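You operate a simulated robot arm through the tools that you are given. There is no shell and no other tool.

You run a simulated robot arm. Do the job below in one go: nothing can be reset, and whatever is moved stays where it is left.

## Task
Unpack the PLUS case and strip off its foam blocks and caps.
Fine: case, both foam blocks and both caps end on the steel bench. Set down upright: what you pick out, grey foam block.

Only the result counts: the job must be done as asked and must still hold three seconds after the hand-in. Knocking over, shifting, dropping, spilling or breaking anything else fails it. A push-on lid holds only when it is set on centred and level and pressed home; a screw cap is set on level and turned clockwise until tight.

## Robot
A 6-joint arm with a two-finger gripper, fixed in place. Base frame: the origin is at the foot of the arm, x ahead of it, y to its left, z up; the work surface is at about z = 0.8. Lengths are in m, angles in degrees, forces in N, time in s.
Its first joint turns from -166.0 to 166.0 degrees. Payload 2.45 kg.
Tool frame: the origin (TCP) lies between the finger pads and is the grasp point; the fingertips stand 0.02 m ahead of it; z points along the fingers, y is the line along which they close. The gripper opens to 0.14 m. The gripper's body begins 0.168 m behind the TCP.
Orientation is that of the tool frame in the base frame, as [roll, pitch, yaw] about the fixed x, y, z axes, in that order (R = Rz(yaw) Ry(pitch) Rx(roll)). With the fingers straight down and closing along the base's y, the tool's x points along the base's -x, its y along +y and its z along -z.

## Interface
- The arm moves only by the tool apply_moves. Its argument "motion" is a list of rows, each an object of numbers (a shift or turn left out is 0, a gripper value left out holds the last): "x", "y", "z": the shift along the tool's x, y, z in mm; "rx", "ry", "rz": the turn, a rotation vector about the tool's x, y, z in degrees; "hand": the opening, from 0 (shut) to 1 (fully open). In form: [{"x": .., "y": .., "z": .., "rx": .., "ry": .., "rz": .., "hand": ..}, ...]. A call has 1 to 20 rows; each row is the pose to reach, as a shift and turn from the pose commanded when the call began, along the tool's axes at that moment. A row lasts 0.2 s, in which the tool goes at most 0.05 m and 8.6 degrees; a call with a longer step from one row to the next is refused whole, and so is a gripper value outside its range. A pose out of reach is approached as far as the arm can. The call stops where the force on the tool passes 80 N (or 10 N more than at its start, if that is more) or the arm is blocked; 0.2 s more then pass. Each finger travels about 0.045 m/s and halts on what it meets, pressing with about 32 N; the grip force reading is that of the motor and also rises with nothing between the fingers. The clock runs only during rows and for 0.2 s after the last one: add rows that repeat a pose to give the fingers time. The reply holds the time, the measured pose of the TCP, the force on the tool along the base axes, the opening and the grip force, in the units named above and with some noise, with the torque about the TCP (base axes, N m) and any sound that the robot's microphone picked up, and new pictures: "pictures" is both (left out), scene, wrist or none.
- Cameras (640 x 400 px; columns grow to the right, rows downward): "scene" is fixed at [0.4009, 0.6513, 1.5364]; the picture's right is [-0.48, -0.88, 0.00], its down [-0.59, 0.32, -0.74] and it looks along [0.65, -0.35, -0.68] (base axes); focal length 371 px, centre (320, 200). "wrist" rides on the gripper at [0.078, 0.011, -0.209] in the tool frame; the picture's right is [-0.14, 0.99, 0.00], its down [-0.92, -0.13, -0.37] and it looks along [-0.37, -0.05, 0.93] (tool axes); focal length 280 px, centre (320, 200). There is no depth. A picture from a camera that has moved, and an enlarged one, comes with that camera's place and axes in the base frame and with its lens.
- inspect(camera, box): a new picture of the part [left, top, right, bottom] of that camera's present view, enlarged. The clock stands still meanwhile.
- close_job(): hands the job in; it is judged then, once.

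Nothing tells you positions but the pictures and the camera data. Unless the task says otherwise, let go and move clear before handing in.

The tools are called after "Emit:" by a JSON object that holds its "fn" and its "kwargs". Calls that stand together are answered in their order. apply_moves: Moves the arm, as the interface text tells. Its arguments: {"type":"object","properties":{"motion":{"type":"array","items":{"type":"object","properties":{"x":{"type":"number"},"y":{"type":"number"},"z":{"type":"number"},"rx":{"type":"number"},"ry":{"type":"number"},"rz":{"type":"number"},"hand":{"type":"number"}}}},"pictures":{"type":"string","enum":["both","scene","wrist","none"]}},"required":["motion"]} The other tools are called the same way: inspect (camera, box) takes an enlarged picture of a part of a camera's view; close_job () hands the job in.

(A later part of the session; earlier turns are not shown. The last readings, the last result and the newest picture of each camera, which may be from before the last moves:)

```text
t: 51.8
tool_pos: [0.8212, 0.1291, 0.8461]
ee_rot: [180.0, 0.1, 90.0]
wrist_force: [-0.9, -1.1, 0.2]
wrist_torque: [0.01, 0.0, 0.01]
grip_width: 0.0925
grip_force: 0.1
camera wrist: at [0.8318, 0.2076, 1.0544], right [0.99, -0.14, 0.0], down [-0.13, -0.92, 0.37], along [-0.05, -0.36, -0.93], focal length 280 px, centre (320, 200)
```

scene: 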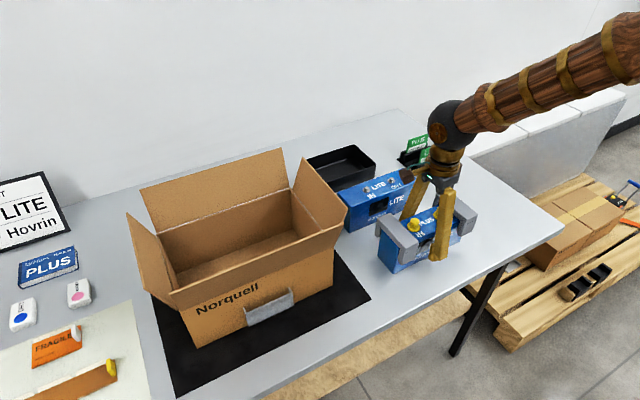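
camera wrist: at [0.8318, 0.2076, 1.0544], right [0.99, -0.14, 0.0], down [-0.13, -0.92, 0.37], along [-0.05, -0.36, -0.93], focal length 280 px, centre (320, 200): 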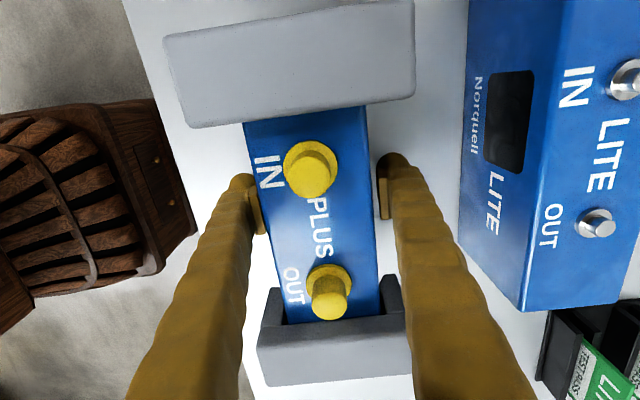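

The case stands upright on the bench. I'll rise clear and study the foam and caps.

Emit:
{"fn": "apply_moves", "kwargs": {"motion": [{"z": -20}, {"z": -60}, {"z": -100}, {"z": -140}, {"z": -180}, {"z": -180}]}}

Emit:
{"fn": "inspect", "kwargs": {"camera": "wrist", "box": [220, 20, 420, 240]}}

Emit:
{"fn": "inspect", "kwargs": {"camera": "scene", "box": [360, 170, 490, 290]}}

```text
t: 53.2
tool_pos: [0.8226, 0.1267, 1.0247]
ee_rot: [-180.0, 0.0, 89.9]
wrist_force: [0.6, -0.3, 0.3]
wrist_torque: [0.01, -0.02, -0.01]
grip_width: 0.0924
grip_force: 0.1
camera wrist: at [0.8333, 0.2059, 1.2339], right [0.99, -0.14, 0.0], down [-0.13, -0.92, 0.37], along [-0.05, -0.36, -0.93], focal length 280 px, centre (320, 200)
```

scene: 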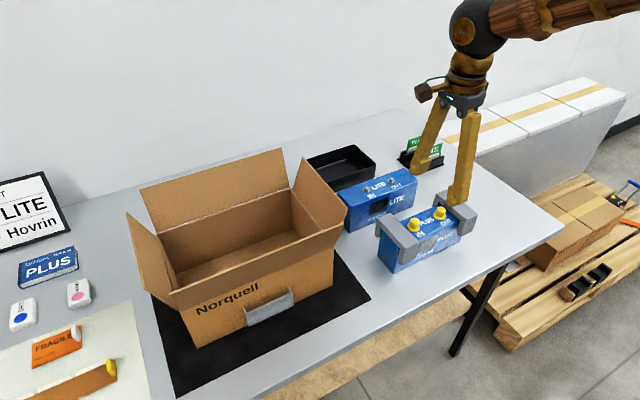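
wrist: 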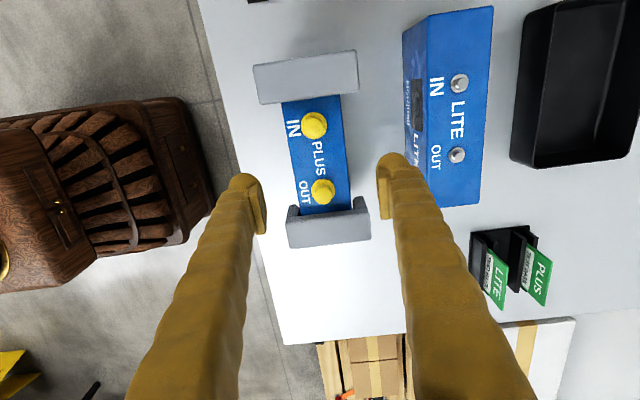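

```text
1.82 times, centred on (320, 130) of wrist
camera zoom: at [0.8333, 0.2059, 1.2339], right [0.99, -0.14, 0.0], down [-0.13, -0.92, 0.37], along [-0.05, -0.36, -0.93], focal length 510 px, centre (320, 327)
```

zoom: 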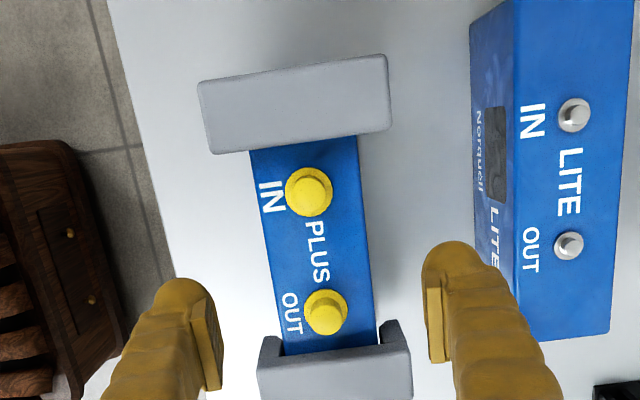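

```text
3.33 times, centred on (425, 230) of scene
camera zoom: at [0.4009, 0.6513, 1.5364], right [-0.48, -0.88, 0.0], down [-0.59, 0.32, -0.74], along [0.65, -0.35, -0.68], focal length 1237 px, centre (-30, 100)
```

zoom: 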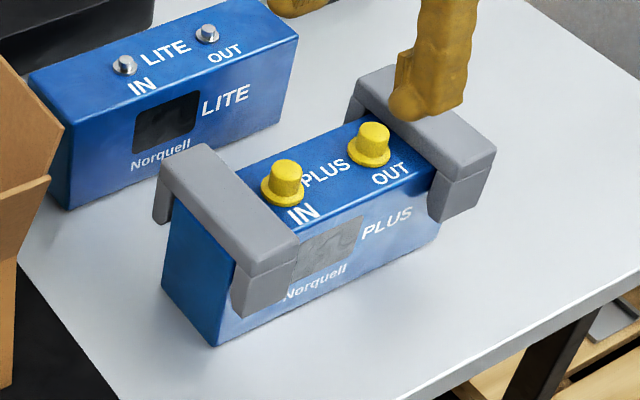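

Each foam block is a U-shaped saddle over the case end, with legs on the x-faces. The caps are about 22 mm cylinders on a flange, near (0.821, 0.170) and (0.821, 0.090), reaching z ≈ 0.924. I'll start with the IN cap and hover just above it.

Emit:
{"fn": "apply_moves", "kwargs": {"motion": [{"x": 20, "hand": 0.38}, {"x": 40, "hand": 0.38}, {"x": 40, "z": 30, "hand": 0.38}, {"x": 40, "z": 62, "hand": 0.38}, {"x": 40, "z": 62, "hand": 0.38}]}}

Emit:
{"fn": "inspect", "kwargs": {"camera": "wrist", "box": [220, 100, 420, 300]}}

Emit:
{"fn": "inspect", "kwargs": {"camera": "scene", "box": [370, 160, 490, 280]}}

```text
t: 54.4
tool_pos: [0.8227, 0.1703, 0.9607]
ee_rot: [-180.0, 0.0, 90.0]
wrist_force: [-0.2, 0.0, 0.5]
wrist_torque: [0.01, -0.01, 0.0]
grip_width: 0.0532
grip_force: 0.1
camera wrist: at [0.8334, 0.2483, 1.1704], right [0.99, -0.14, 0.0], down [-0.13, -0.92, 0.37], along [-0.05, -0.36, -0.93], focal length 280 px, centre (320, 200)
```

scene: 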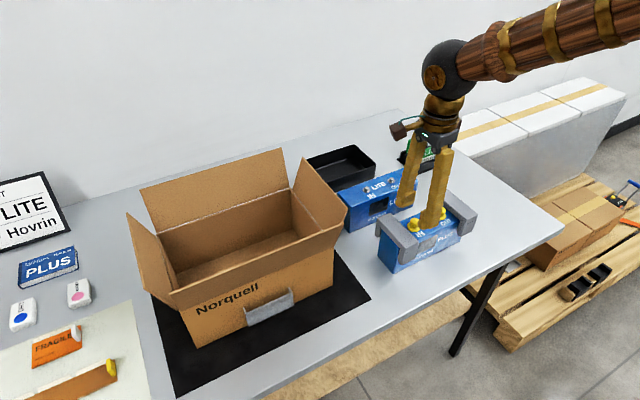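
wrist: 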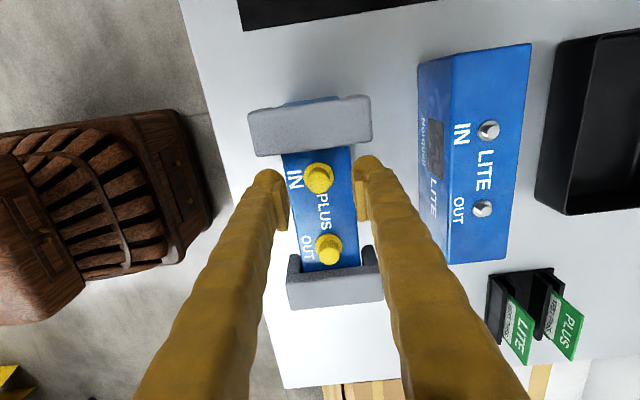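

```text
2.00 times, centred on (320, 200) of wrist
camera zoom: at [0.8334, 0.2483, 1.1704], right [0.99, -0.14, 0.0], down [-0.13, -0.92, 0.37], along [-0.05, -0.36, -0.93], focal length 561 px, centre (320, 200)
```

zoom: 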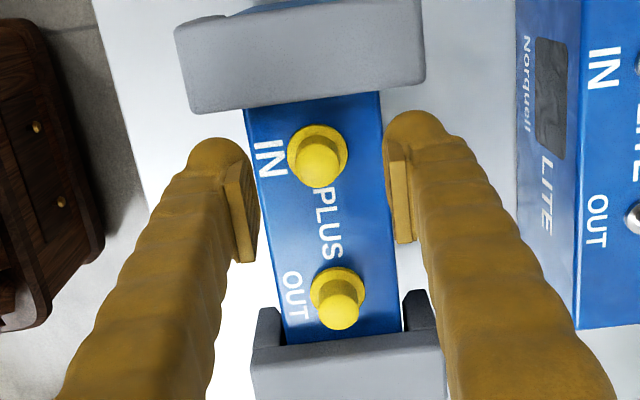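

```text
3.33 times, centred on (430, 220) of scene
camera zoom: at [0.4009, 0.6513, 1.5364], right [-0.48, -0.88, 0.0], down [-0.59, 0.32, -0.74], along [0.65, -0.35, -0.68], focal length 1237 px, centre (-47, 133)
```

zoom: 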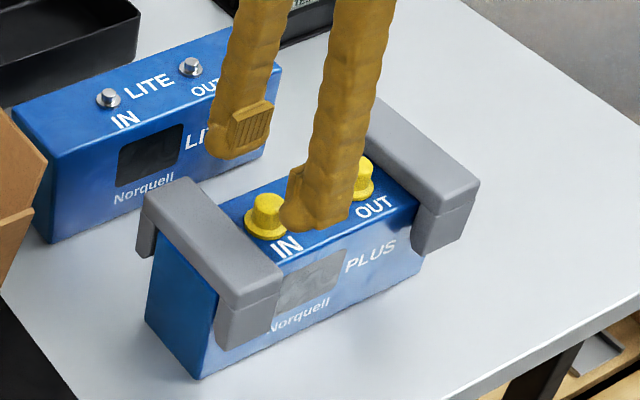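

The IN cap lies exactly below the grasp point. I'll lower so the tips stop just above the flange, then close on the cap.

Emit:
{"fn": "apply_moves", "kwargs": {"motion": [{"z": 15}, {"z": 30}, {"z": 37}, {"z": 37}, {"z": 37, "hand": 0.0}, {"z": 37, "hand": 0.0}, {"z": 37, "hand": 0.0}, {"z": 37, "hand": 0.0}, {"z": 37, "hand": 0.0}]}}

Emit:
{"fn": "inspect", "kwargs": {"camera": "wrist", "box": [220, 80, 420, 280]}}

Emit:
{"fn": "inspect", "kwargs": {"camera": "scene", "box": [370, 160, 490, 280]}}

```text
t: 56.4
tool_pos: [0.8217, 0.1686, 0.9232]
ee_rot: [-180.0, 0.0, 90.0]
wrist_force: [-1.5, 1.1, -4.0]
wrist_torque: [0.03, 0.01, -0.03]
grip_width: 0.0162
grip_force: 31.7
camera wrist: at [0.8329, 0.2473, 1.1335], right [0.99, -0.14, 0.0], down [-0.13, -0.92, 0.37], along [-0.05, -0.36, -0.93], focal length 280 px, centre (320, 200)
```

scene: 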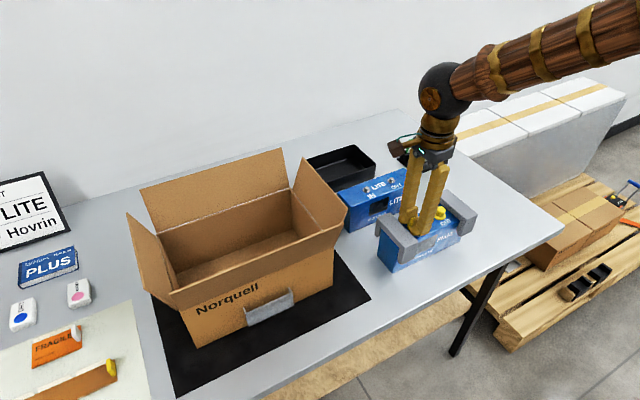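
wrist: 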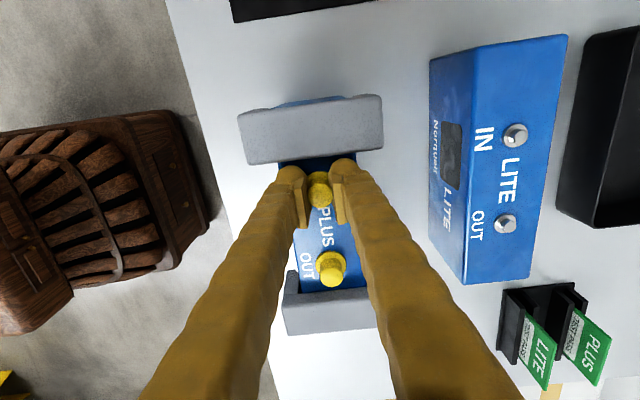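

```text
2.00 times, centred on (320, 180) of wrist
camera zoom: at [0.8329, 0.2473, 1.1335], right [0.99, -0.14, 0.0], down [-0.13, -0.92, 0.37], along [-0.05, -0.36, -0.93], focal length 561 px, centre (320, 240)
```

zoom: 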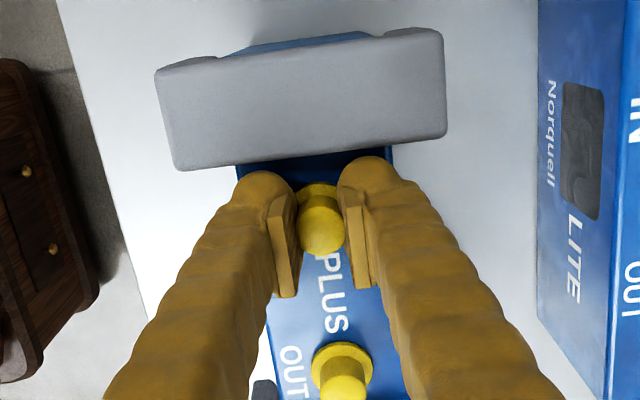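

```text
3.33 times, centred on (430, 220) of scene
camera zoom: at [0.4009, 0.6513, 1.5364], right [-0.48, -0.88, 0.0], down [-0.59, 0.32, -0.74], along [0.65, -0.35, -0.68], focal length 1237 px, centre (-47, 133)
```

zoom: 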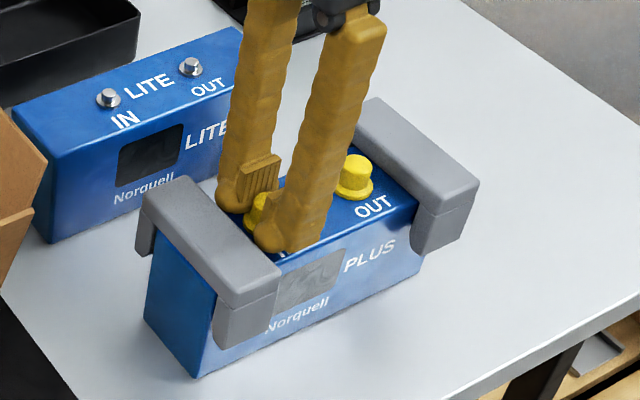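

I have the cap at 16 mm width. I'll pull up a millimetre or two at a time to learn whether it is push-on or screwed.

Emit:
{"fn": "apply_moves", "kwargs": {"motion": [{"z": -1}, {"z": -2}, {"z": -2}], "pictures": "none"}}

```text
t: 57.2
tool_pos: [0.823, 0.1706, 0.9277]
ee_rot: [180.0, 0.0, 90.1]
wrist_force: [0.7, 1.4, -0.8]
wrist_torque: [-0.01, 0.01, 0.02]
grip_width: 0.0162
grip_force: 31.9
```

Emit:
{"fn": "apply_moves", "kwargs": {"motion": [{"z": -2}, {"z": -4}, {"z": -6}, {"z": -6}]}}

Emit:
{"fn": "inspect", "kwargs": {"camera": "wrist", "box": [220, 80, 420, 280]}}

Emit:
{"fn": "inspect", "kwargs": {"camera": "scene", "box": [370, 160, 490, 280]}}

```text
t: 58.2
tool_pos: [0.8216, 0.1701, 0.9321]
ee_rot: [180.0, 0.0, 90.0]
wrist_force: [0.4, 1.2, -0.7]
wrist_torque: [0.03, -0.01, 0.0]
grip_width: 0.0163
grip_force: 32.4
camera wrist: at [0.8321, 0.2483, 1.1424], right [0.99, -0.14, 0.0], down [-0.13, -0.92, 0.37], along [-0.05, -0.36, -0.93], focal length 280 px, centre (320, 200)
```

scene: 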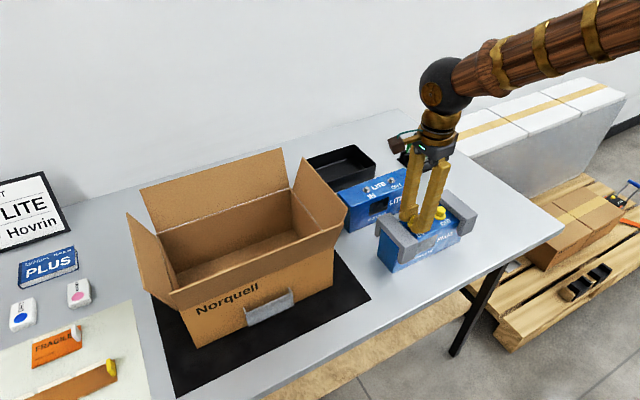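
wrist: 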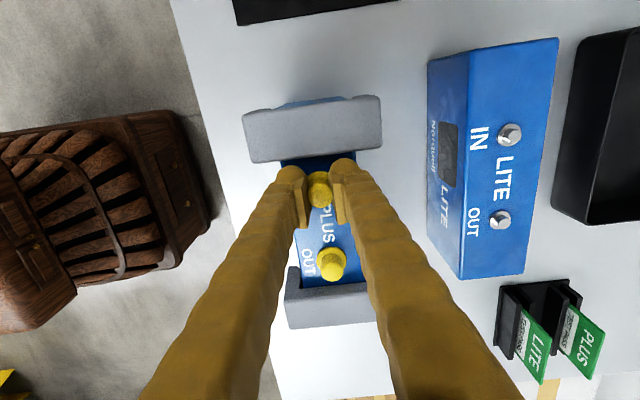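

```text
2.00 times, centred on (320, 180) of wrist
camera zoom: at [0.8321, 0.2483, 1.1424], right [0.99, -0.14, 0.0], down [-0.13, -0.92, 0.37], along [-0.05, -0.36, -0.93], focal length 561 px, centre (320, 240)
```

zoom: 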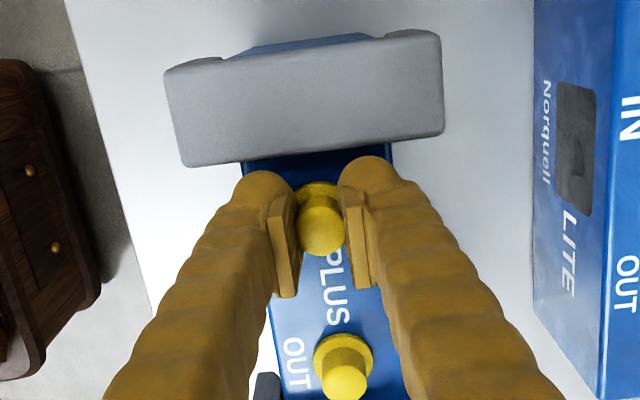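

```text
3.33 times, centred on (430, 220) of scene
camera zoom: at [0.4009, 0.6513, 1.5364], right [-0.48, -0.88, 0.0], down [-0.59, 0.32, -0.74], along [0.65, -0.35, -0.68], focal length 1237 px, centre (-47, 133)
```

zoom: 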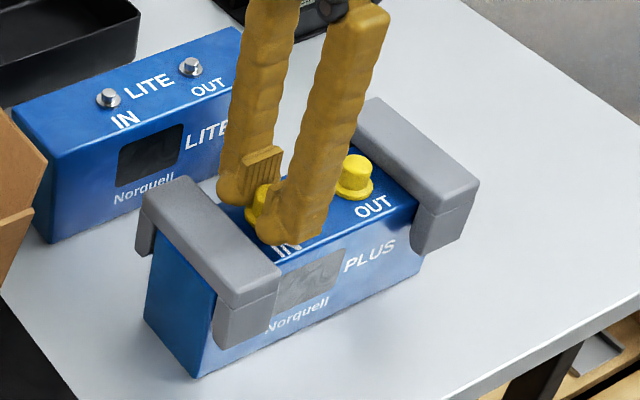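

The cap keeps its place between the fingers while the case drops away, so it is a push-on cap and has come off. I'll raise it further and check underneath.

Emit:
{"fn": "apply_moves", "kwargs": {"motion": [{"z": -5}, {"z": -12}, {"z": -22}, {"z": -34}, {"z": -46}, {"z": -58}, {"z": -68}, {"z": -76}, {"z": -82}, {"z": -86}]}}

Emit:
{"fn": "inspect", "kwargs": {"camera": "scene", "box": [370, 140, 490, 280]}}

Emit:
{"fn": "inspect", "kwargs": {"camera": "wrist", "box": [220, 80, 420, 280]}}

```text
t: 60.4
tool_pos: [0.8212, 0.1681, 1.0188]
ee_rot: [180.0, 0.0, 90.0]
wrist_force: [0.3, 0.3, 1.0]
wrist_torque: [0.04, 0.03, 0.02]
grip_width: 0.0163
grip_force: 31.8
camera wrist: at [0.8322, 0.247, 1.2292], right [0.99, -0.14, 0.0], down [-0.13, -0.92, 0.37], along [-0.05, -0.36, -0.93], focal length 280 px, centre (320, 200)
```

scene: 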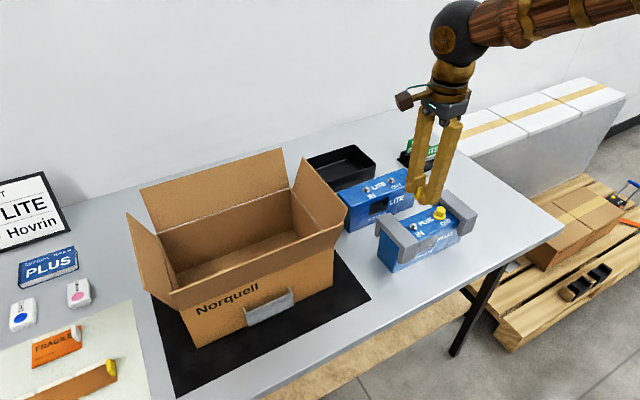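
wrist: 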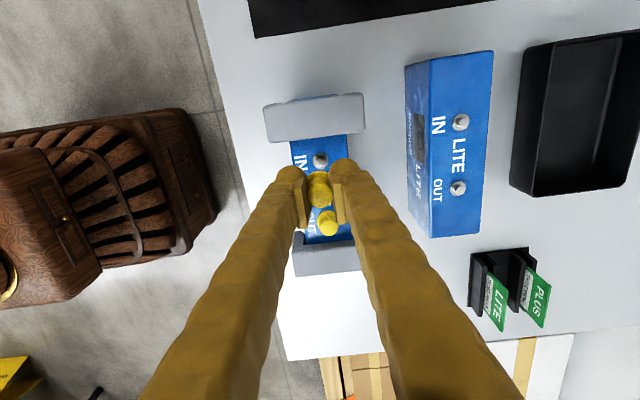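

```text
2.86 times, centred on (430, 210) of scene
camera zoom: at [0.4009, 0.6513, 1.5364], right [-0.48, -0.88, 0.0], down [-0.59, 0.32, -0.74], along [0.65, -0.35, -0.68], focal length 1060 px, centre (6, 171)
```

zoom: 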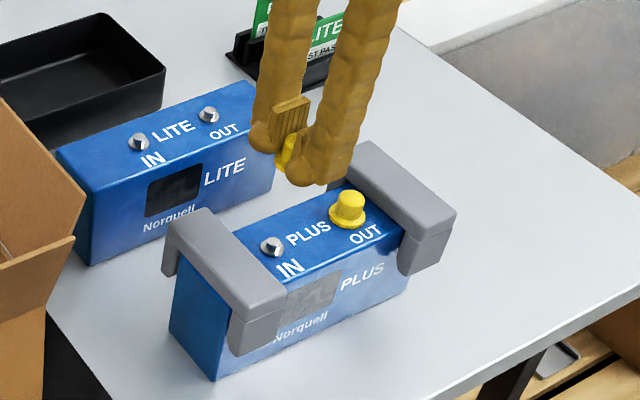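

```text
2.00 times, centred on (320, 180) of wrist
camera zoom: at [0.8322, 0.247, 1.2292], right [0.99, -0.14, 0.0], down [-0.13, -0.92, 0.37], along [-0.05, -0.36, -0.93], focal length 561 px, centre (320, 240)
```

zoom: 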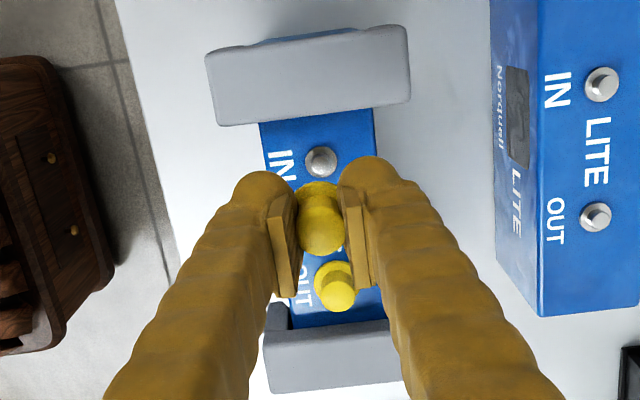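

The IN cap is off and its silver port is exposed. I'll carry the cap to the right side of the bench, near (0.80, -0.19), and set it down on its flange.

Emit:
{"fn": "apply_moves", "kwargs": {"motion": [{"x": -10, "y": -1}, {"x": -30, "y": -2}, {"x": -60, "y": -4}, {"x": -95, "y": -6}, {"x": -130, "y": -8}, {"x": -165, "y": -10}, {"x": -200, "y": -12}, {"x": -235, "y": -14}, {"x": -270, "y": -16}, {"x": -305, "y": -18}, {"x": -335, "y": -20}, {"x": -352, "y": -21}, {"x": -359, "y": -21}, {"x": -359, "y": -21, "z": 10}, {"x": -359, "y": -21, "z": 30}, {"x": -359, "y": -21, "z": 55}, {"x": -359, "y": -21, "z": 85}, {"x": -359, "y": -21, "z": 115}, {"x": -359, "y": -21, "z": 135}, {"x": -359, "y": -21, "z": 145}]}}

Emit:
{"fn": "inspect", "kwargs": {"camera": "scene", "box": [400, 130, 600, 290]}}

```text
t: 64.6
tool_pos: [0.7983, -0.1898, 0.8727]
ee_rot: [-180.0, 0.1, 90.0]
wrist_force: [-0.8, 0.8, -0.5]
wrist_torque: [0.06, 0.02, -0.03]
grip_width: 0.0164
grip_force: 31.9
camera wrist: at [0.8095, -0.1121, 1.083], right [0.99, -0.14, 0.0], down [-0.13, -0.92, 0.37], along [-0.05, -0.36, -0.93], focal length 280 px, centre (320, 200)
```

scene: 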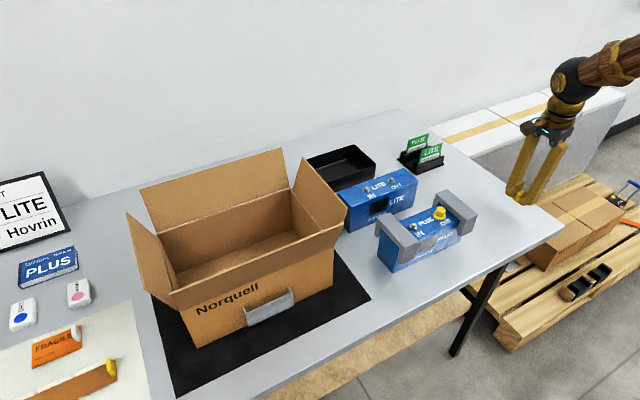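
wrist: 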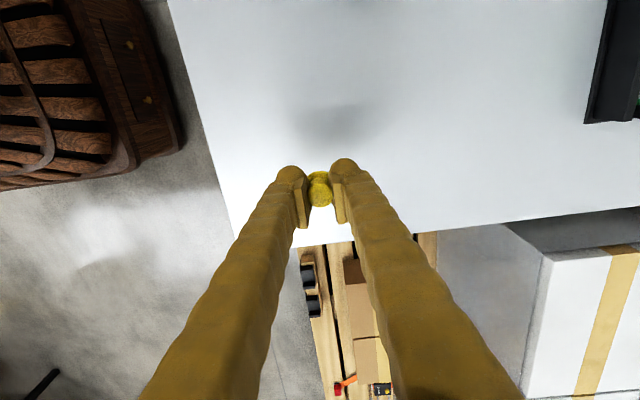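

```text
2.50 times, centred on (500, 210) of scene
camera zoom: at [0.4009, 0.6513, 1.5364], right [-0.48, -0.88, 0.0], down [-0.59, 0.32, -0.74], along [0.65, -0.35, -0.68], focal length 928 px, centre (-130, 175)
```

zoom: 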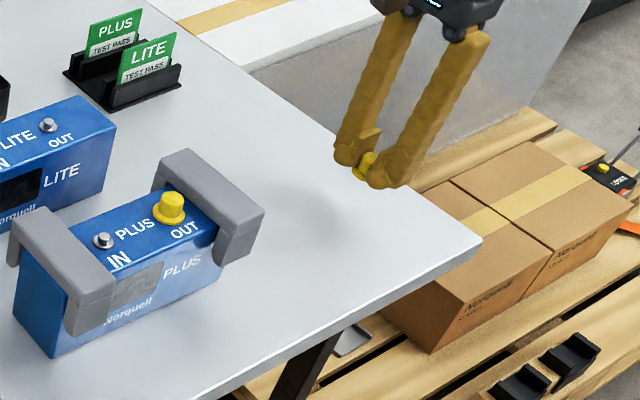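

The spot beneath is well inside the bench edge. I'll lower the cap until I feel contact.

Emit:
{"fn": "apply_moves", "kwargs": {"motion": [{"z": 10}, {"z": 22}, {"z": 32}, {"z": 37}, {"z": 39}, {"z": 40}, {"z": 41}, {"z": 42}, {"z": 42}], "pictures": "none"}}

```text
t: 66.6
tool_pos: [0.799, -0.1899, 0.8334]
ee_rot: [180.0, 0.0, 89.9]
wrist_force: [-0.3, 1.3, 0.0]
wrist_torque: [-0.01, -0.01, 0.01]
grip_width: 0.0163
grip_force: 31.9
```

Emit:
{"fn": "apply_moves", "kwargs": {"motion": [{"z": 1}, {"z": 2}, {"z": 3}, {"z": 3}], "pictures": "none"}}

```text
t: 67.6
tool_pos: [0.7998, -0.1896, 0.8292]
ee_rot: [180.0, 0.0, 90.0]
wrist_force: [1.0, 0.0, -0.7]
wrist_torque: [0.0, 0.0, -0.01]
grip_width: 0.0165
grip_force: 32.1
```

Emit:
{"fn": "apply_moves", "kwargs": {"motion": [{"z": 1}, {"z": 1}], "pictures": "none"}}

Emit:
{"fn": "apply_moves", "kwargs": {"motion": [{"z": 1}, {"z": 1}], "pictures": "scene"}}

Emit:
{"fn": "inspect", "kwargs": {"camera": "scene", "box": [470, 130, 570, 250]}}

```text
t: 68.2
tool_pos: [0.8009, -0.188, 0.8284]
ee_rot: [-180.0, 0.0, 89.9]
wrist_force: [-0.7, -0.3, 0.7]
wrist_torque: [0.01, -0.01, 0.01]
grip_width: 0.0161
grip_force: 31.9
```

```text
t: 68.8
tool_pos: [0.8009, -0.1895, 0.8276]
ee_rot: [-180.0, -0.1, 90.0]
wrist_force: [-0.7, 0.5, 0.0]
wrist_torque: [0.04, 0.03, 0.02]
grip_width: 0.0164
grip_force: 32.0
```

scene: 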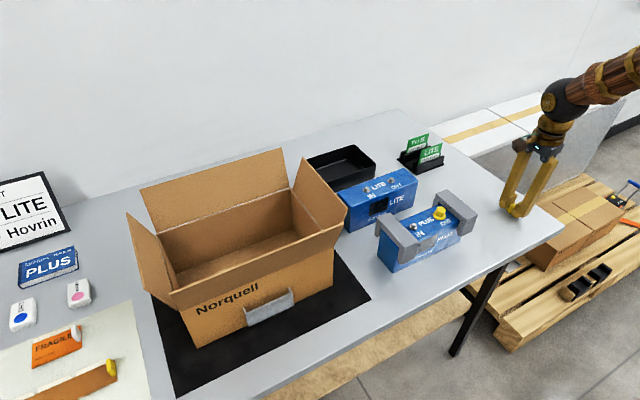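

```text
3.33 times, centred on (520, 190) of scene
camera zoom: at [0.4009, 0.6513, 1.5364], right [-0.48, -0.88, 0.0], down [-0.59, 0.32, -0.74], along [0.65, -0.35, -0.68], focal length 1237 px, centre (-347, 233)
```

zoom: 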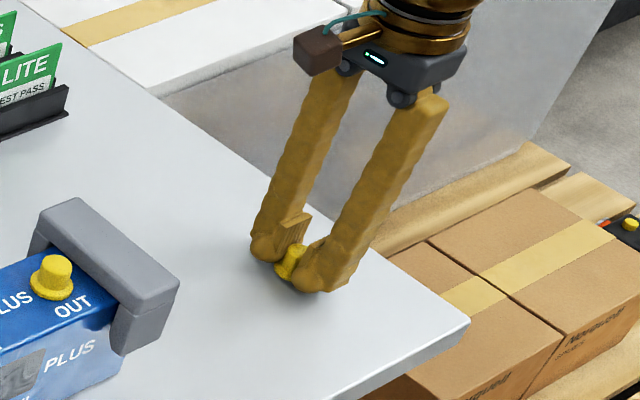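

Emit:
{"fn": "apply_moves", "kwargs": {"motion": [{"z": 1}, {"z": 1}], "pictures": "none"}}

Emit:
{"fn": "apply_moves", "kwargs": {"motion": [{"z": 1}, {"z": 1}], "pictures": "none"}}

```text
t: 69.4
tool_pos: [0.8008, -0.1889, 0.8253]
ee_rot: [-179.9, 0.0, 90.1]
wrist_force: [0.0, 0.6, -0.1]
wrist_torque: [-0.03, 0.03, 0.02]
grip_width: 0.0159
grip_force: 32.1
```

```text
t: 70.0
tool_pos: [0.8005, -0.1904, 0.8249]
ee_rot: [-180.0, 0.0, 90.0]
wrist_force: [0.7, -0.3, 0.6]
wrist_torque: [-0.01, 0.01, -0.01]
grip_width: 0.0163
grip_force: 31.8
```

Emit:
{"fn": "apply_moves", "kwargs": {"motion": [{"z": 1}, {"z": 1}], "pictures": "none"}}

Emit:
{"fn": "apply_moves", "kwargs": {"motion": [{"z": 1}, {"z": 1}], "pictures": "wrist"}}

```text
t: 70.6
tool_pos: [0.801, -0.1895, 0.8243]
ee_rot: [180.0, 0.0, 90.0]
wrist_force: [0.7, 1.0, -0.4]
wrist_torque: [-0.02, 0.0, 0.03]
grip_width: 0.0163
grip_force: 32.4
```

```text
t: 71.2
tool_pos: [0.8002, -0.1911, 0.8238]
ee_rot: [179.9, -0.1, 89.9]
wrist_force: [-3.3, 5.4, 19.2]
wrist_torque: [0.1, 0.04, -0.04]
grip_width: 0.016
grip_force: 31.9
camera wrist: at [0.8116, -0.1121, 1.0323], right [0.99, -0.14, 0.0], down [-0.13, -0.92, 0.37], along [-0.05, -0.37, -0.93], focal length 280 px, centre (320, 200)
```

wrist: 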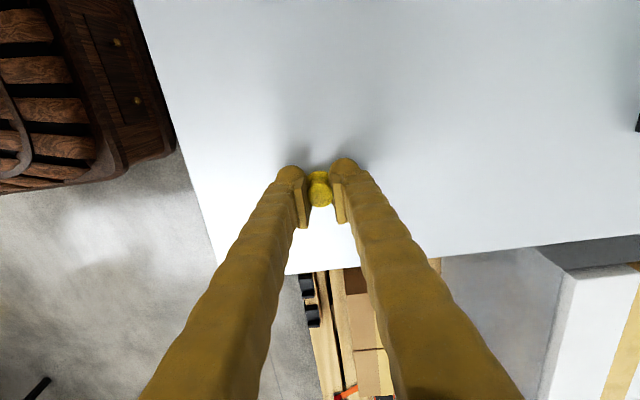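

Contact is firm. I'll ease off half a millimetre, open, and rise.

Emit:
{"fn": "apply_moves", "kwargs": {"motion": [{"z": -0.6}, {"z": -0.6, "hand": 0.2}, {"z": -0.6, "hand": 0.36}, {"z": -0.6, "hand": 0.36}, {"z": -20, "hand": 0.36}, {"z": -60, "hand": 0.36}, {"z": -105, "hand": 0.36}, {"z": -150, "hand": 0.36}, {"z": -180, "hand": 0.36}, {"z": -180, "hand": 0.36}]}}

Emit:
{"fn": "inspect", "kwargs": {"camera": "scene", "box": [470, 130, 570, 250]}}

```text
t: 73.4
tool_pos: [0.802, -0.1876, 1.0038]
ee_rot: [-180.0, 0.0, 89.9]
wrist_force: [0.1, 0.5, -0.6]
wrist_torque: [0.0, 0.04, 0.02]
grip_width: 0.0506
grip_force: 0.1
camera wrist: at [0.8122, -0.1085, 1.2131], right [0.99, -0.14, 0.0], down [-0.13, -0.92, 0.37], along [-0.05, -0.36, -0.93], focal length 280 px, centre (320, 200)
```

scene: 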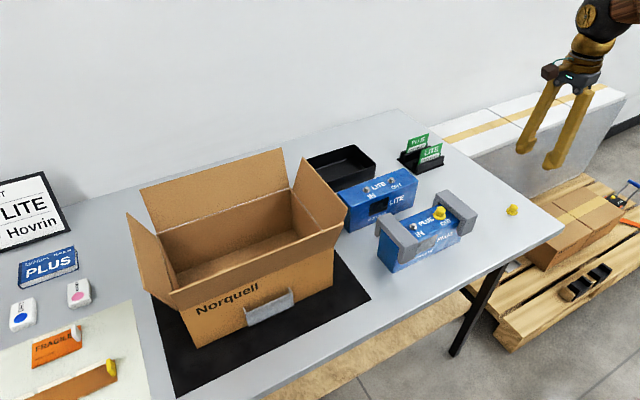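
wrist: 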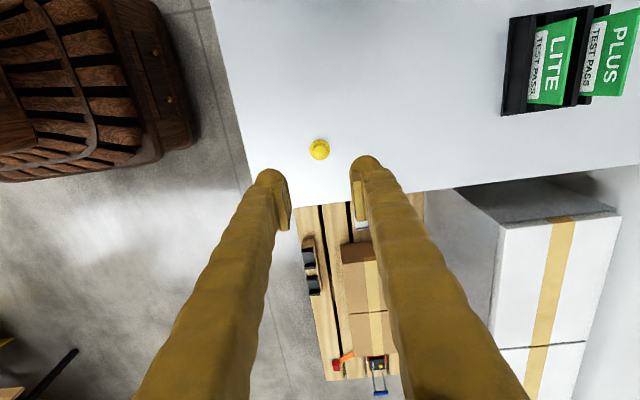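

```text
3.33 times, centred on (520, 190) of scene
camera zoom: at [0.4009, 0.6513, 1.5364], right [-0.48, -0.88, 0.0], down [-0.59, 0.32, -0.74], along [0.65, -0.35, -0.68], focal length 1237 px, centre (-347, 233)
```

zoom: 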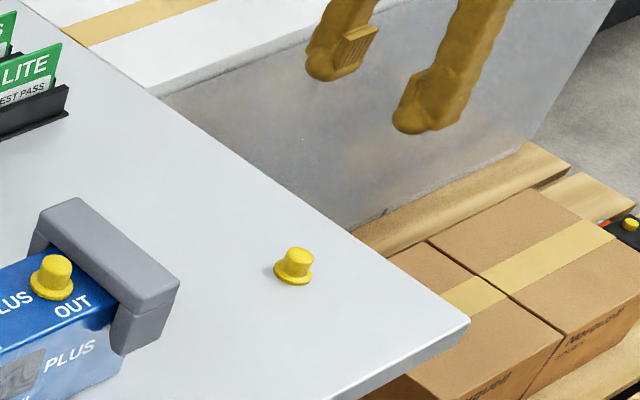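

The IN cap stands upright on the bench. Next is the OUT cap, at about (0.821, 0.0905).

Emit:
{"fn": "apply_moves", "kwargs": {"motion": [{"x": 40, "y": 4}, {"x": 85, "y": 8}, {"x": 130, "y": 12}, {"x": 175, "y": 16}, {"x": 220, "y": 20}, {"x": 260, "y": 21}, {"x": 280, "y": 21}, {"x": 280, "y": 21, "z": 20}, {"x": 280, "y": 21, "z": 42}, {"x": 280, "y": 21, "z": 42}]}}

Emit:
{"fn": "inspect", "kwargs": {"camera": "wrist", "box": [220, 100, 420, 300]}}

```text
t: 75.6
tool_pos: [0.8219, 0.0903, 0.9596]
ee_rot: [179.9, 0.0, 90.0]
wrist_force: [0.5, 1.2, -0.1]
wrist_torque: [-0.03, 0.03, -0.04]
grip_width: 0.0506
grip_force: 0.0
camera wrist: at [0.8317, 0.1692, 1.1695], right [0.99, -0.14, 0.0], down [-0.13, -0.92, 0.37], along [-0.05, -0.36, -0.93], focal length 280 px, centre (320, 200)
```

scene: 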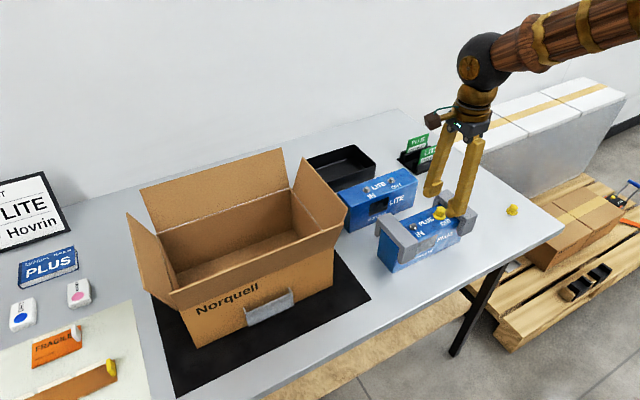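
wrist: 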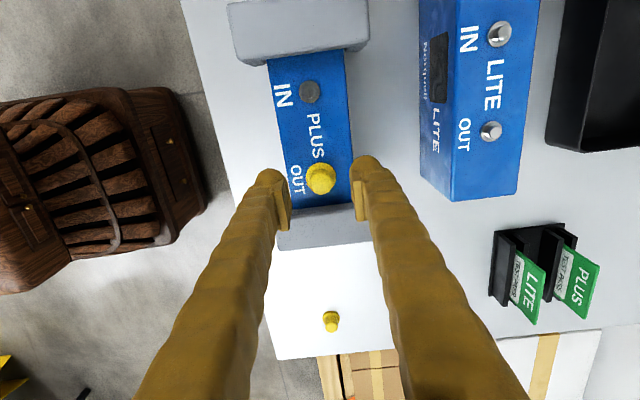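

```text
2.00 times, centred on (320, 200) of wrist
camera zoom: at [0.8317, 0.1692, 1.1695], right [0.99, -0.14, 0.0], down [-0.13, -0.92, 0.37], along [-0.05, -0.36, -0.93], focal length 561 px, centre (320, 200)
```

zoom: 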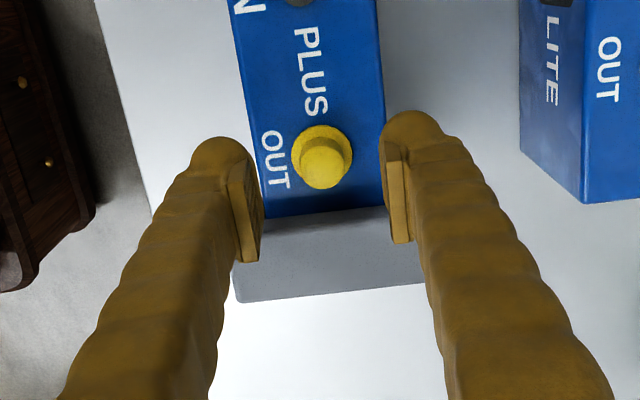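

It's aligned the same way as the first cap. I'm lowering and gripping it.

Emit:
{"fn": "apply_moves", "kwargs": {"motion": [{"z": 15}, {"z": 30}, {"z": 36}, {"z": 36}, {"z": 36, "hand": 0.0}, {"z": 36, "hand": 0.0}, {"z": 36, "hand": 0.0}, {"z": 36, "hand": 0.0}, {"z": 36, "hand": 0.0}], "pictures": "wrist"}}

Emit:
{"fn": "apply_moves", "kwargs": {"motion": [{"z": -1}, {"z": -2}, {"z": -4}, {"z": -6}, {"z": -8}, {"z": -8}]}}

Emit:
{"fn": "inspect", "kwargs": {"camera": "wrist", "box": [220, 80, 420, 280]}}

```text
t: 77.6
tool_pos: [0.822, 0.0899, 0.9254]
ee_rot: [180.0, 0.0, 90.0]
wrist_force: [1.3, 0.3, -3.3]
wrist_torque: [0.01, 0.02, -0.01]
grip_width: 0.0163
grip_force: 32.3
camera wrist: at [0.8322, 0.1686, 1.1351], right [0.99, -0.14, 0.0], down [-0.13, -0.92, 0.37], along [-0.05, -0.36, -0.93], focal length 280 px, centre (320, 200)
```

wrist: 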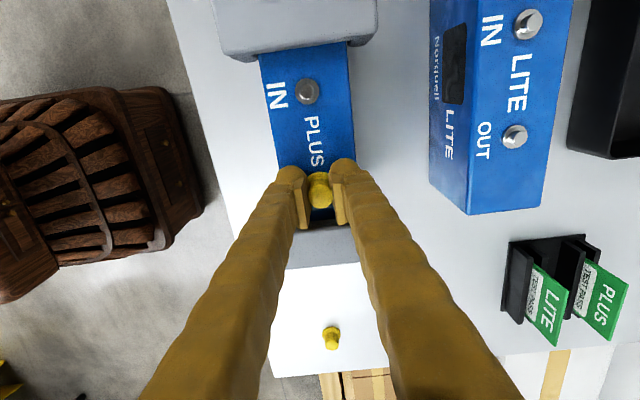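

```text
t: 79.0
tool_pos: [0.8211, 0.0906, 0.9325]
ee_rot: [-180.0, 0.0, 90.0]
wrist_force: [-0.2, 0.8, 0.1]
wrist_torque: [0.01, 0.01, -0.02]
grip_width: 0.0162
grip_force: 31.9
camera wrist: at [0.8312, 0.1692, 1.1427], right [0.99, -0.14, 0.0], down [-0.13, -0.92, 0.37], along [-0.05, -0.36, -0.93], focal length 280 px, centre (320, 200)
```

scene: 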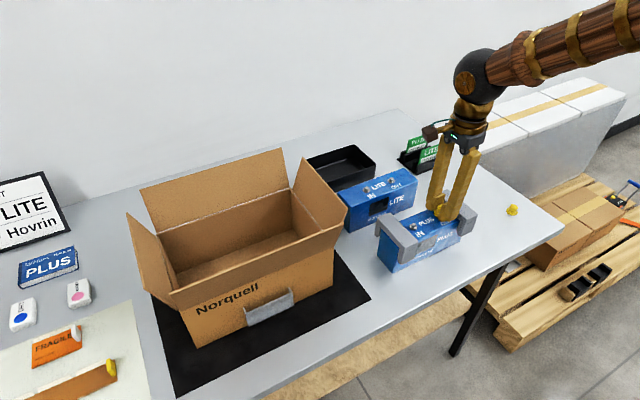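
wrist: 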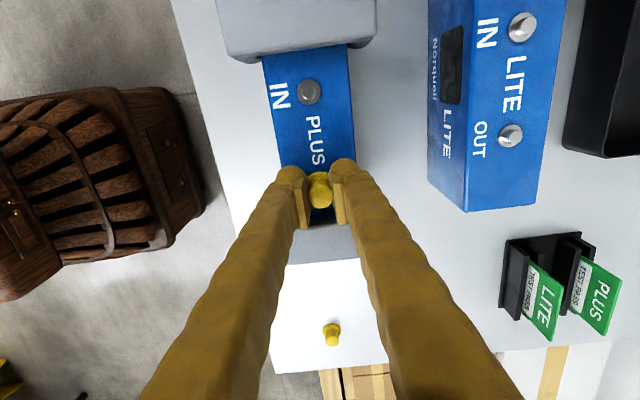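

```text
2.00 times, centred on (320, 180) of wrist
camera zoom: at [0.8312, 0.1692, 1.1427], right [0.99, -0.14, 0.0], down [-0.13, -0.92, 0.37], along [-0.05, -0.36, -0.93], focal length 561 px, centre (320, 240)
```

zoom: 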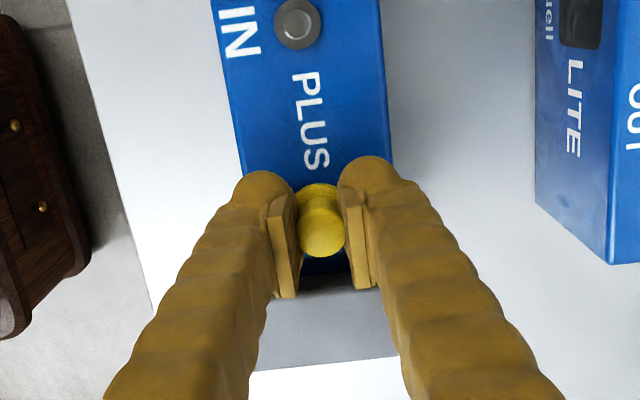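

The second cap is off too. I'll lift it and set it beside the first, near (0.88, -0.19).

Emit:
{"fn": "apply_moves", "kwargs": {"motion": [{"z": -8}, {"z": -20}, {"z": -36}, {"z": -54}, {"z": -68}, {"z": -77}, {"z": -80}, {"z": -80, "x": -10, "y": 2}, {"z": -80, "x": -30, "y": 6}, {"z": -80, "x": -60, "y": 12}, {"z": -80, "x": -95, "y": 19}, {"z": -80, "x": -130, "y": 26}, {"z": -80, "x": -165, "y": 33}, {"z": -80, "x": -200, "y": 40}, {"z": -80, "x": -235, "y": 48}, {"z": -80, "x": -260, "y": 55}, {"z": -80, "x": -275, "y": 59}, {"z": -80, "x": -280, "y": 60}, {"z": -80, "x": -280, "y": 60}]}}

Emit:
{"fn": "inspect", "kwargs": {"camera": "scene", "box": [360, 130, 580, 290]}}

```text
t: 83.0
tool_pos: [0.8796, -0.1894, 1.0139]
ee_rot: [180.0, 0.0, 90.0]
wrist_force: [0.7, 0.1, 0.1]
wrist_torque: [-0.03, 0.0, 0.03]
grip_width: 0.0162
grip_force: 32.3
camera wrist: at [0.8902, -0.1113, 1.2231], right [0.99, -0.14, 0.0], down [-0.13, -0.92, 0.37], along [-0.05, -0.36, -0.93], focal length 280 px, centre (320, 200)
```

scene: 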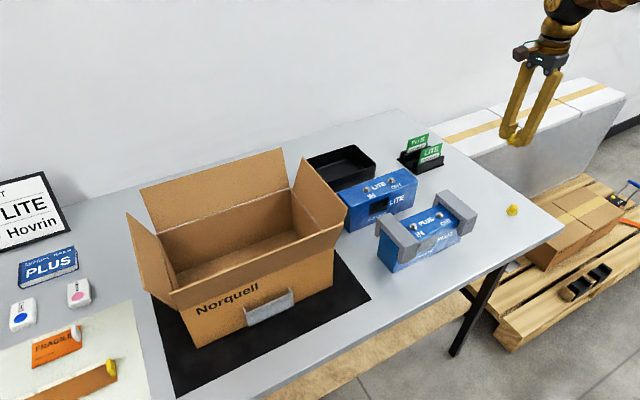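
wrist: 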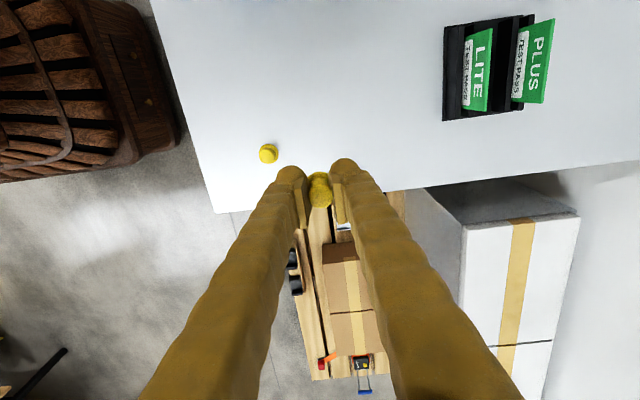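

```text
2.50 times, centred on (470, 210) of scene
camera zoom: at [0.4009, 0.6513, 1.5364], right [-0.48, -0.88, 0.0], down [-0.59, 0.32, -0.74], along [0.65, -0.35, -0.68], focal length 928 px, centre (-55, 175)
```

zoom: 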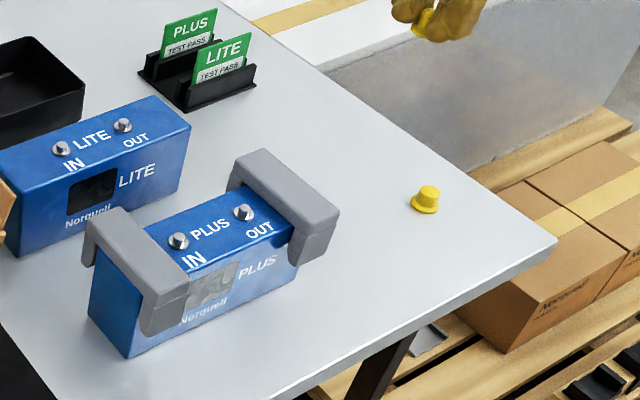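

Both ports are bare. I'm lowering the second cap to the bench.

Emit:
{"fn": "apply_moves", "kwargs": {"motion": [{"z": 10}, {"z": 30}, {"z": 60}, {"z": 90}, {"z": 120}, {"z": 145}, {"z": 163}, {"z": 175}, {"z": 182}, {"z": 185}, {"z": 186}, {"z": 187}, {"z": 187}], "pictures": "none"}}

Emit:
{"fn": "apply_moves", "kwargs": {"motion": [{"z": 1}, {"z": 1}], "pictures": "none"}}

Emit:
{"fn": "apply_moves", "kwargs": {"motion": [{"z": 1}, {"z": 1}], "pictures": "none"}}

```text
t: 85.8
tool_pos: [0.8798, -0.1899, 0.826]
ee_rot: [-180.0, 0.0, 90.0]
wrist_force: [0.9, -0.4, 0.6]
wrist_torque: [-0.03, -0.03, -0.03]
grip_width: 0.016
grip_force: 31.9
```

```text
t: 86.4
tool_pos: [0.88, -0.1911, 0.8251]
ee_rot: [180.0, 0.1, 89.9]
wrist_force: [0.5, -0.9, -0.5]
wrist_torque: [0.01, 0.03, 0.01]
grip_width: 0.0163
grip_force: 32.3
```

```text
t: 87.0
tool_pos: [0.8812, -0.1905, 0.8239]
ee_rot: [179.9, 0.0, 90.0]
wrist_force: [-2.7, 3.2, 10.9]
wrist_torque: [0.05, 0.03, -0.04]
grip_width: 0.0161
grip_force: 32.5
```

It has made contact. I'll open and rise.

Emit:
{"fn": "apply_moves", "kwargs": {"motion": [{"z": -0.4}, {"z": -0.4, "hand": 0.2}, {"z": -0.4, "hand": 0.36}, {"z": -0.4, "hand": 0.36}, {"z": -20, "hand": 0.36}, {"z": -60, "hand": 0.36}, {"z": -105, "hand": 0.36}, {"z": -150, "hand": 0.36}, {"z": -180, "hand": 0.36}, {"z": -180, "hand": 0.36}]}}

Emit:
{"fn": "inspect", "kwargs": {"camera": "scene", "box": [360, 130, 580, 290]}}

```text
t: 89.2
tool_pos: [0.8804, -0.1899, 0.9984]
ee_rot: [-180.0, 0.0, 90.1]
wrist_force: [-0.6, -0.5, -0.6]
wrist_torque: [0.02, 0.0, 0.0]
grip_width: 0.0505
grip_force: 0.0
camera wrist: at [0.8912, -0.1121, 1.2095], right [0.99, -0.14, 0.0], down [-0.13, -0.92, 0.37], along [-0.05, -0.36, -0.93], focal length 280 px, centre (320, 200)
```

scene: 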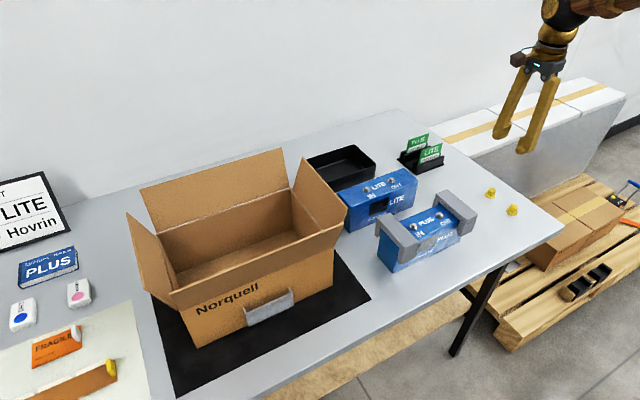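
wrist: 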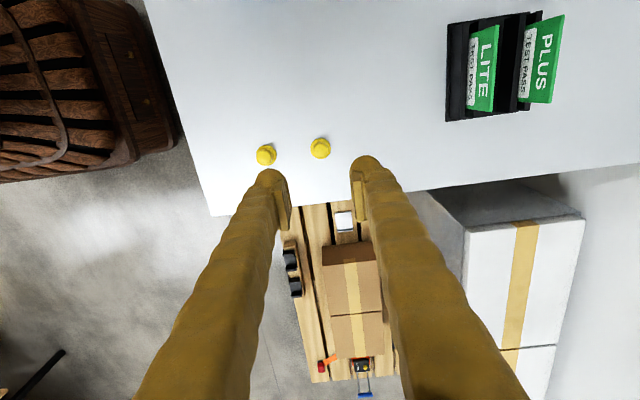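

```text
2.50 times, centred on (470, 210) of scene
camera zoom: at [0.4009, 0.6513, 1.5364], right [-0.48, -0.88, 0.0], down [-0.59, 0.32, -0.74], along [0.65, -0.35, -0.68], focal length 928 px, centre (-55, 175)
```

zoom: 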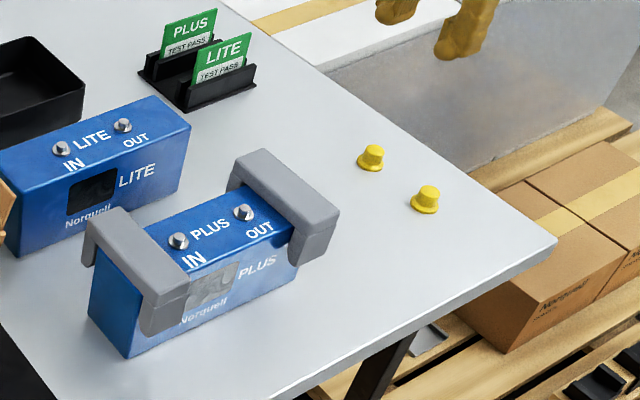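

Both caps stand on the bench. Now the foam: the OUT block should be centred near (0.821, 0.043), from z 0.87 to 0.915 and about 106 mm wide in x. I'll open wide and hover above it.

Emit:
{"fn": "apply_moves", "kwargs": {"motion": [{"x": 40, "y": -10, "hand": 0.6}, {"x": 85, "y": -22, "hand": 0.93}, {"x": 130, "y": -34, "hand": 0.93}, {"x": 175, "y": -46, "hand": 0.93}, {"x": 215, "y": -56, "hand": 0.93}, {"x": 233, "y": -59, "hand": 0.93}, {"x": 233, "y": -59, "z": 20, "hand": 0.93}, {"x": 233, "y": -59, "z": 45, "hand": 0.93}, {"x": 233, "y": -59, "z": 45, "hand": 0.93}]}}

Emit:
{"fn": "inspect", "kwargs": {"camera": "wrist", "box": [220, 80, 420, 280]}}

Emit:
{"fn": "inspect", "kwargs": {"camera": "scene", "box": [380, 130, 520, 280]}}

```text
t: 91.2
tool_pos: [0.8211, 0.0433, 0.958]
ee_rot: [-180.0, 0.0, 89.9]
wrist_force: [-0.4, 0.1, -0.3]
wrist_torque: [-0.02, -0.04, -0.01]
grip_width: 0.1303
grip_force: 0.0
camera wrist: at [0.833, 0.1223, 1.1672], right [0.99, -0.14, 0.0], down [-0.13, -0.92, 0.37], along [-0.05, -0.36, -0.93], focal length 280 px, centre (320, 200)
```

scene: 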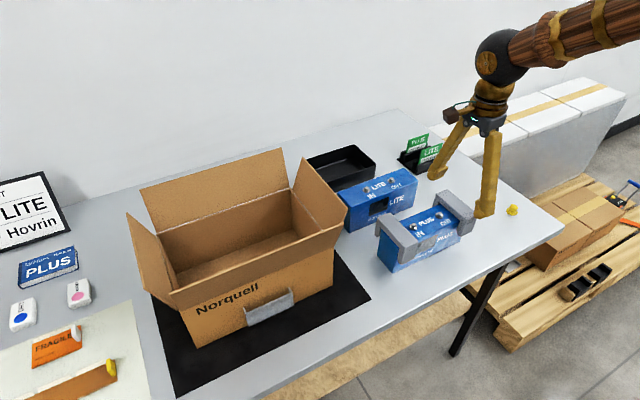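
wrist: 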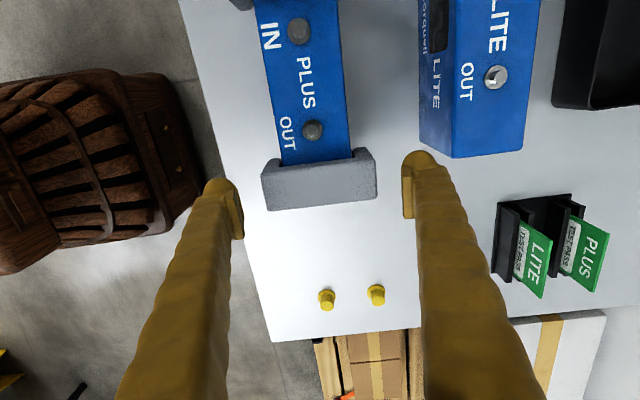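

```text
2.00 times, centred on (320, 180) of wrist
camera zoom: at [0.833, 0.1223, 1.1672], right [0.99, -0.14, 0.0], down [-0.13, -0.92, 0.37], along [-0.05, -0.36, -0.93], focal length 561 px, centre (320, 240)
```

zoom: 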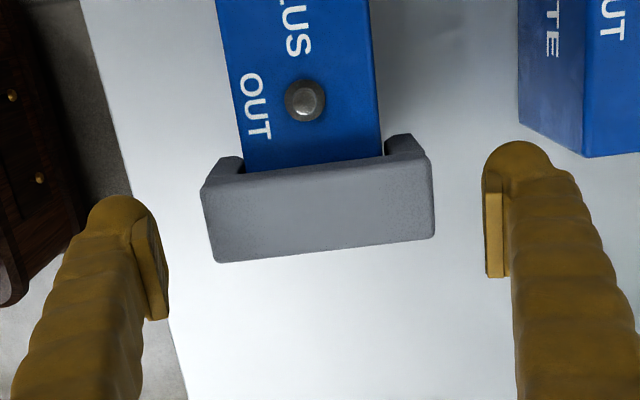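

```text
2.67 times, centred on (450, 205) of scene
camera zoom: at [0.4009, 0.6513, 1.5364], right [-0.48, -0.88, 0.0], down [-0.59, 0.32, -0.74], along [0.65, -0.35, -0.68], focal length 990 px, centre (-27, 187)
```

zoom: 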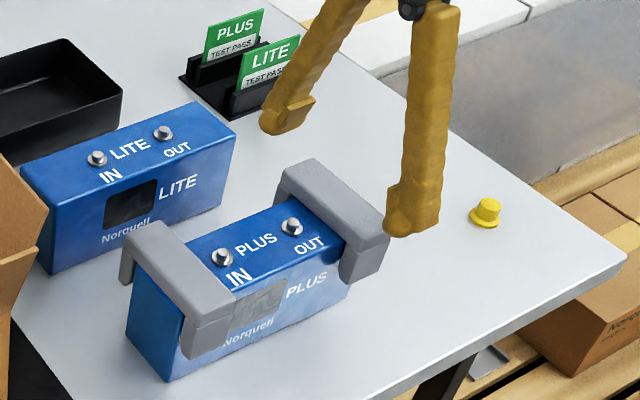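

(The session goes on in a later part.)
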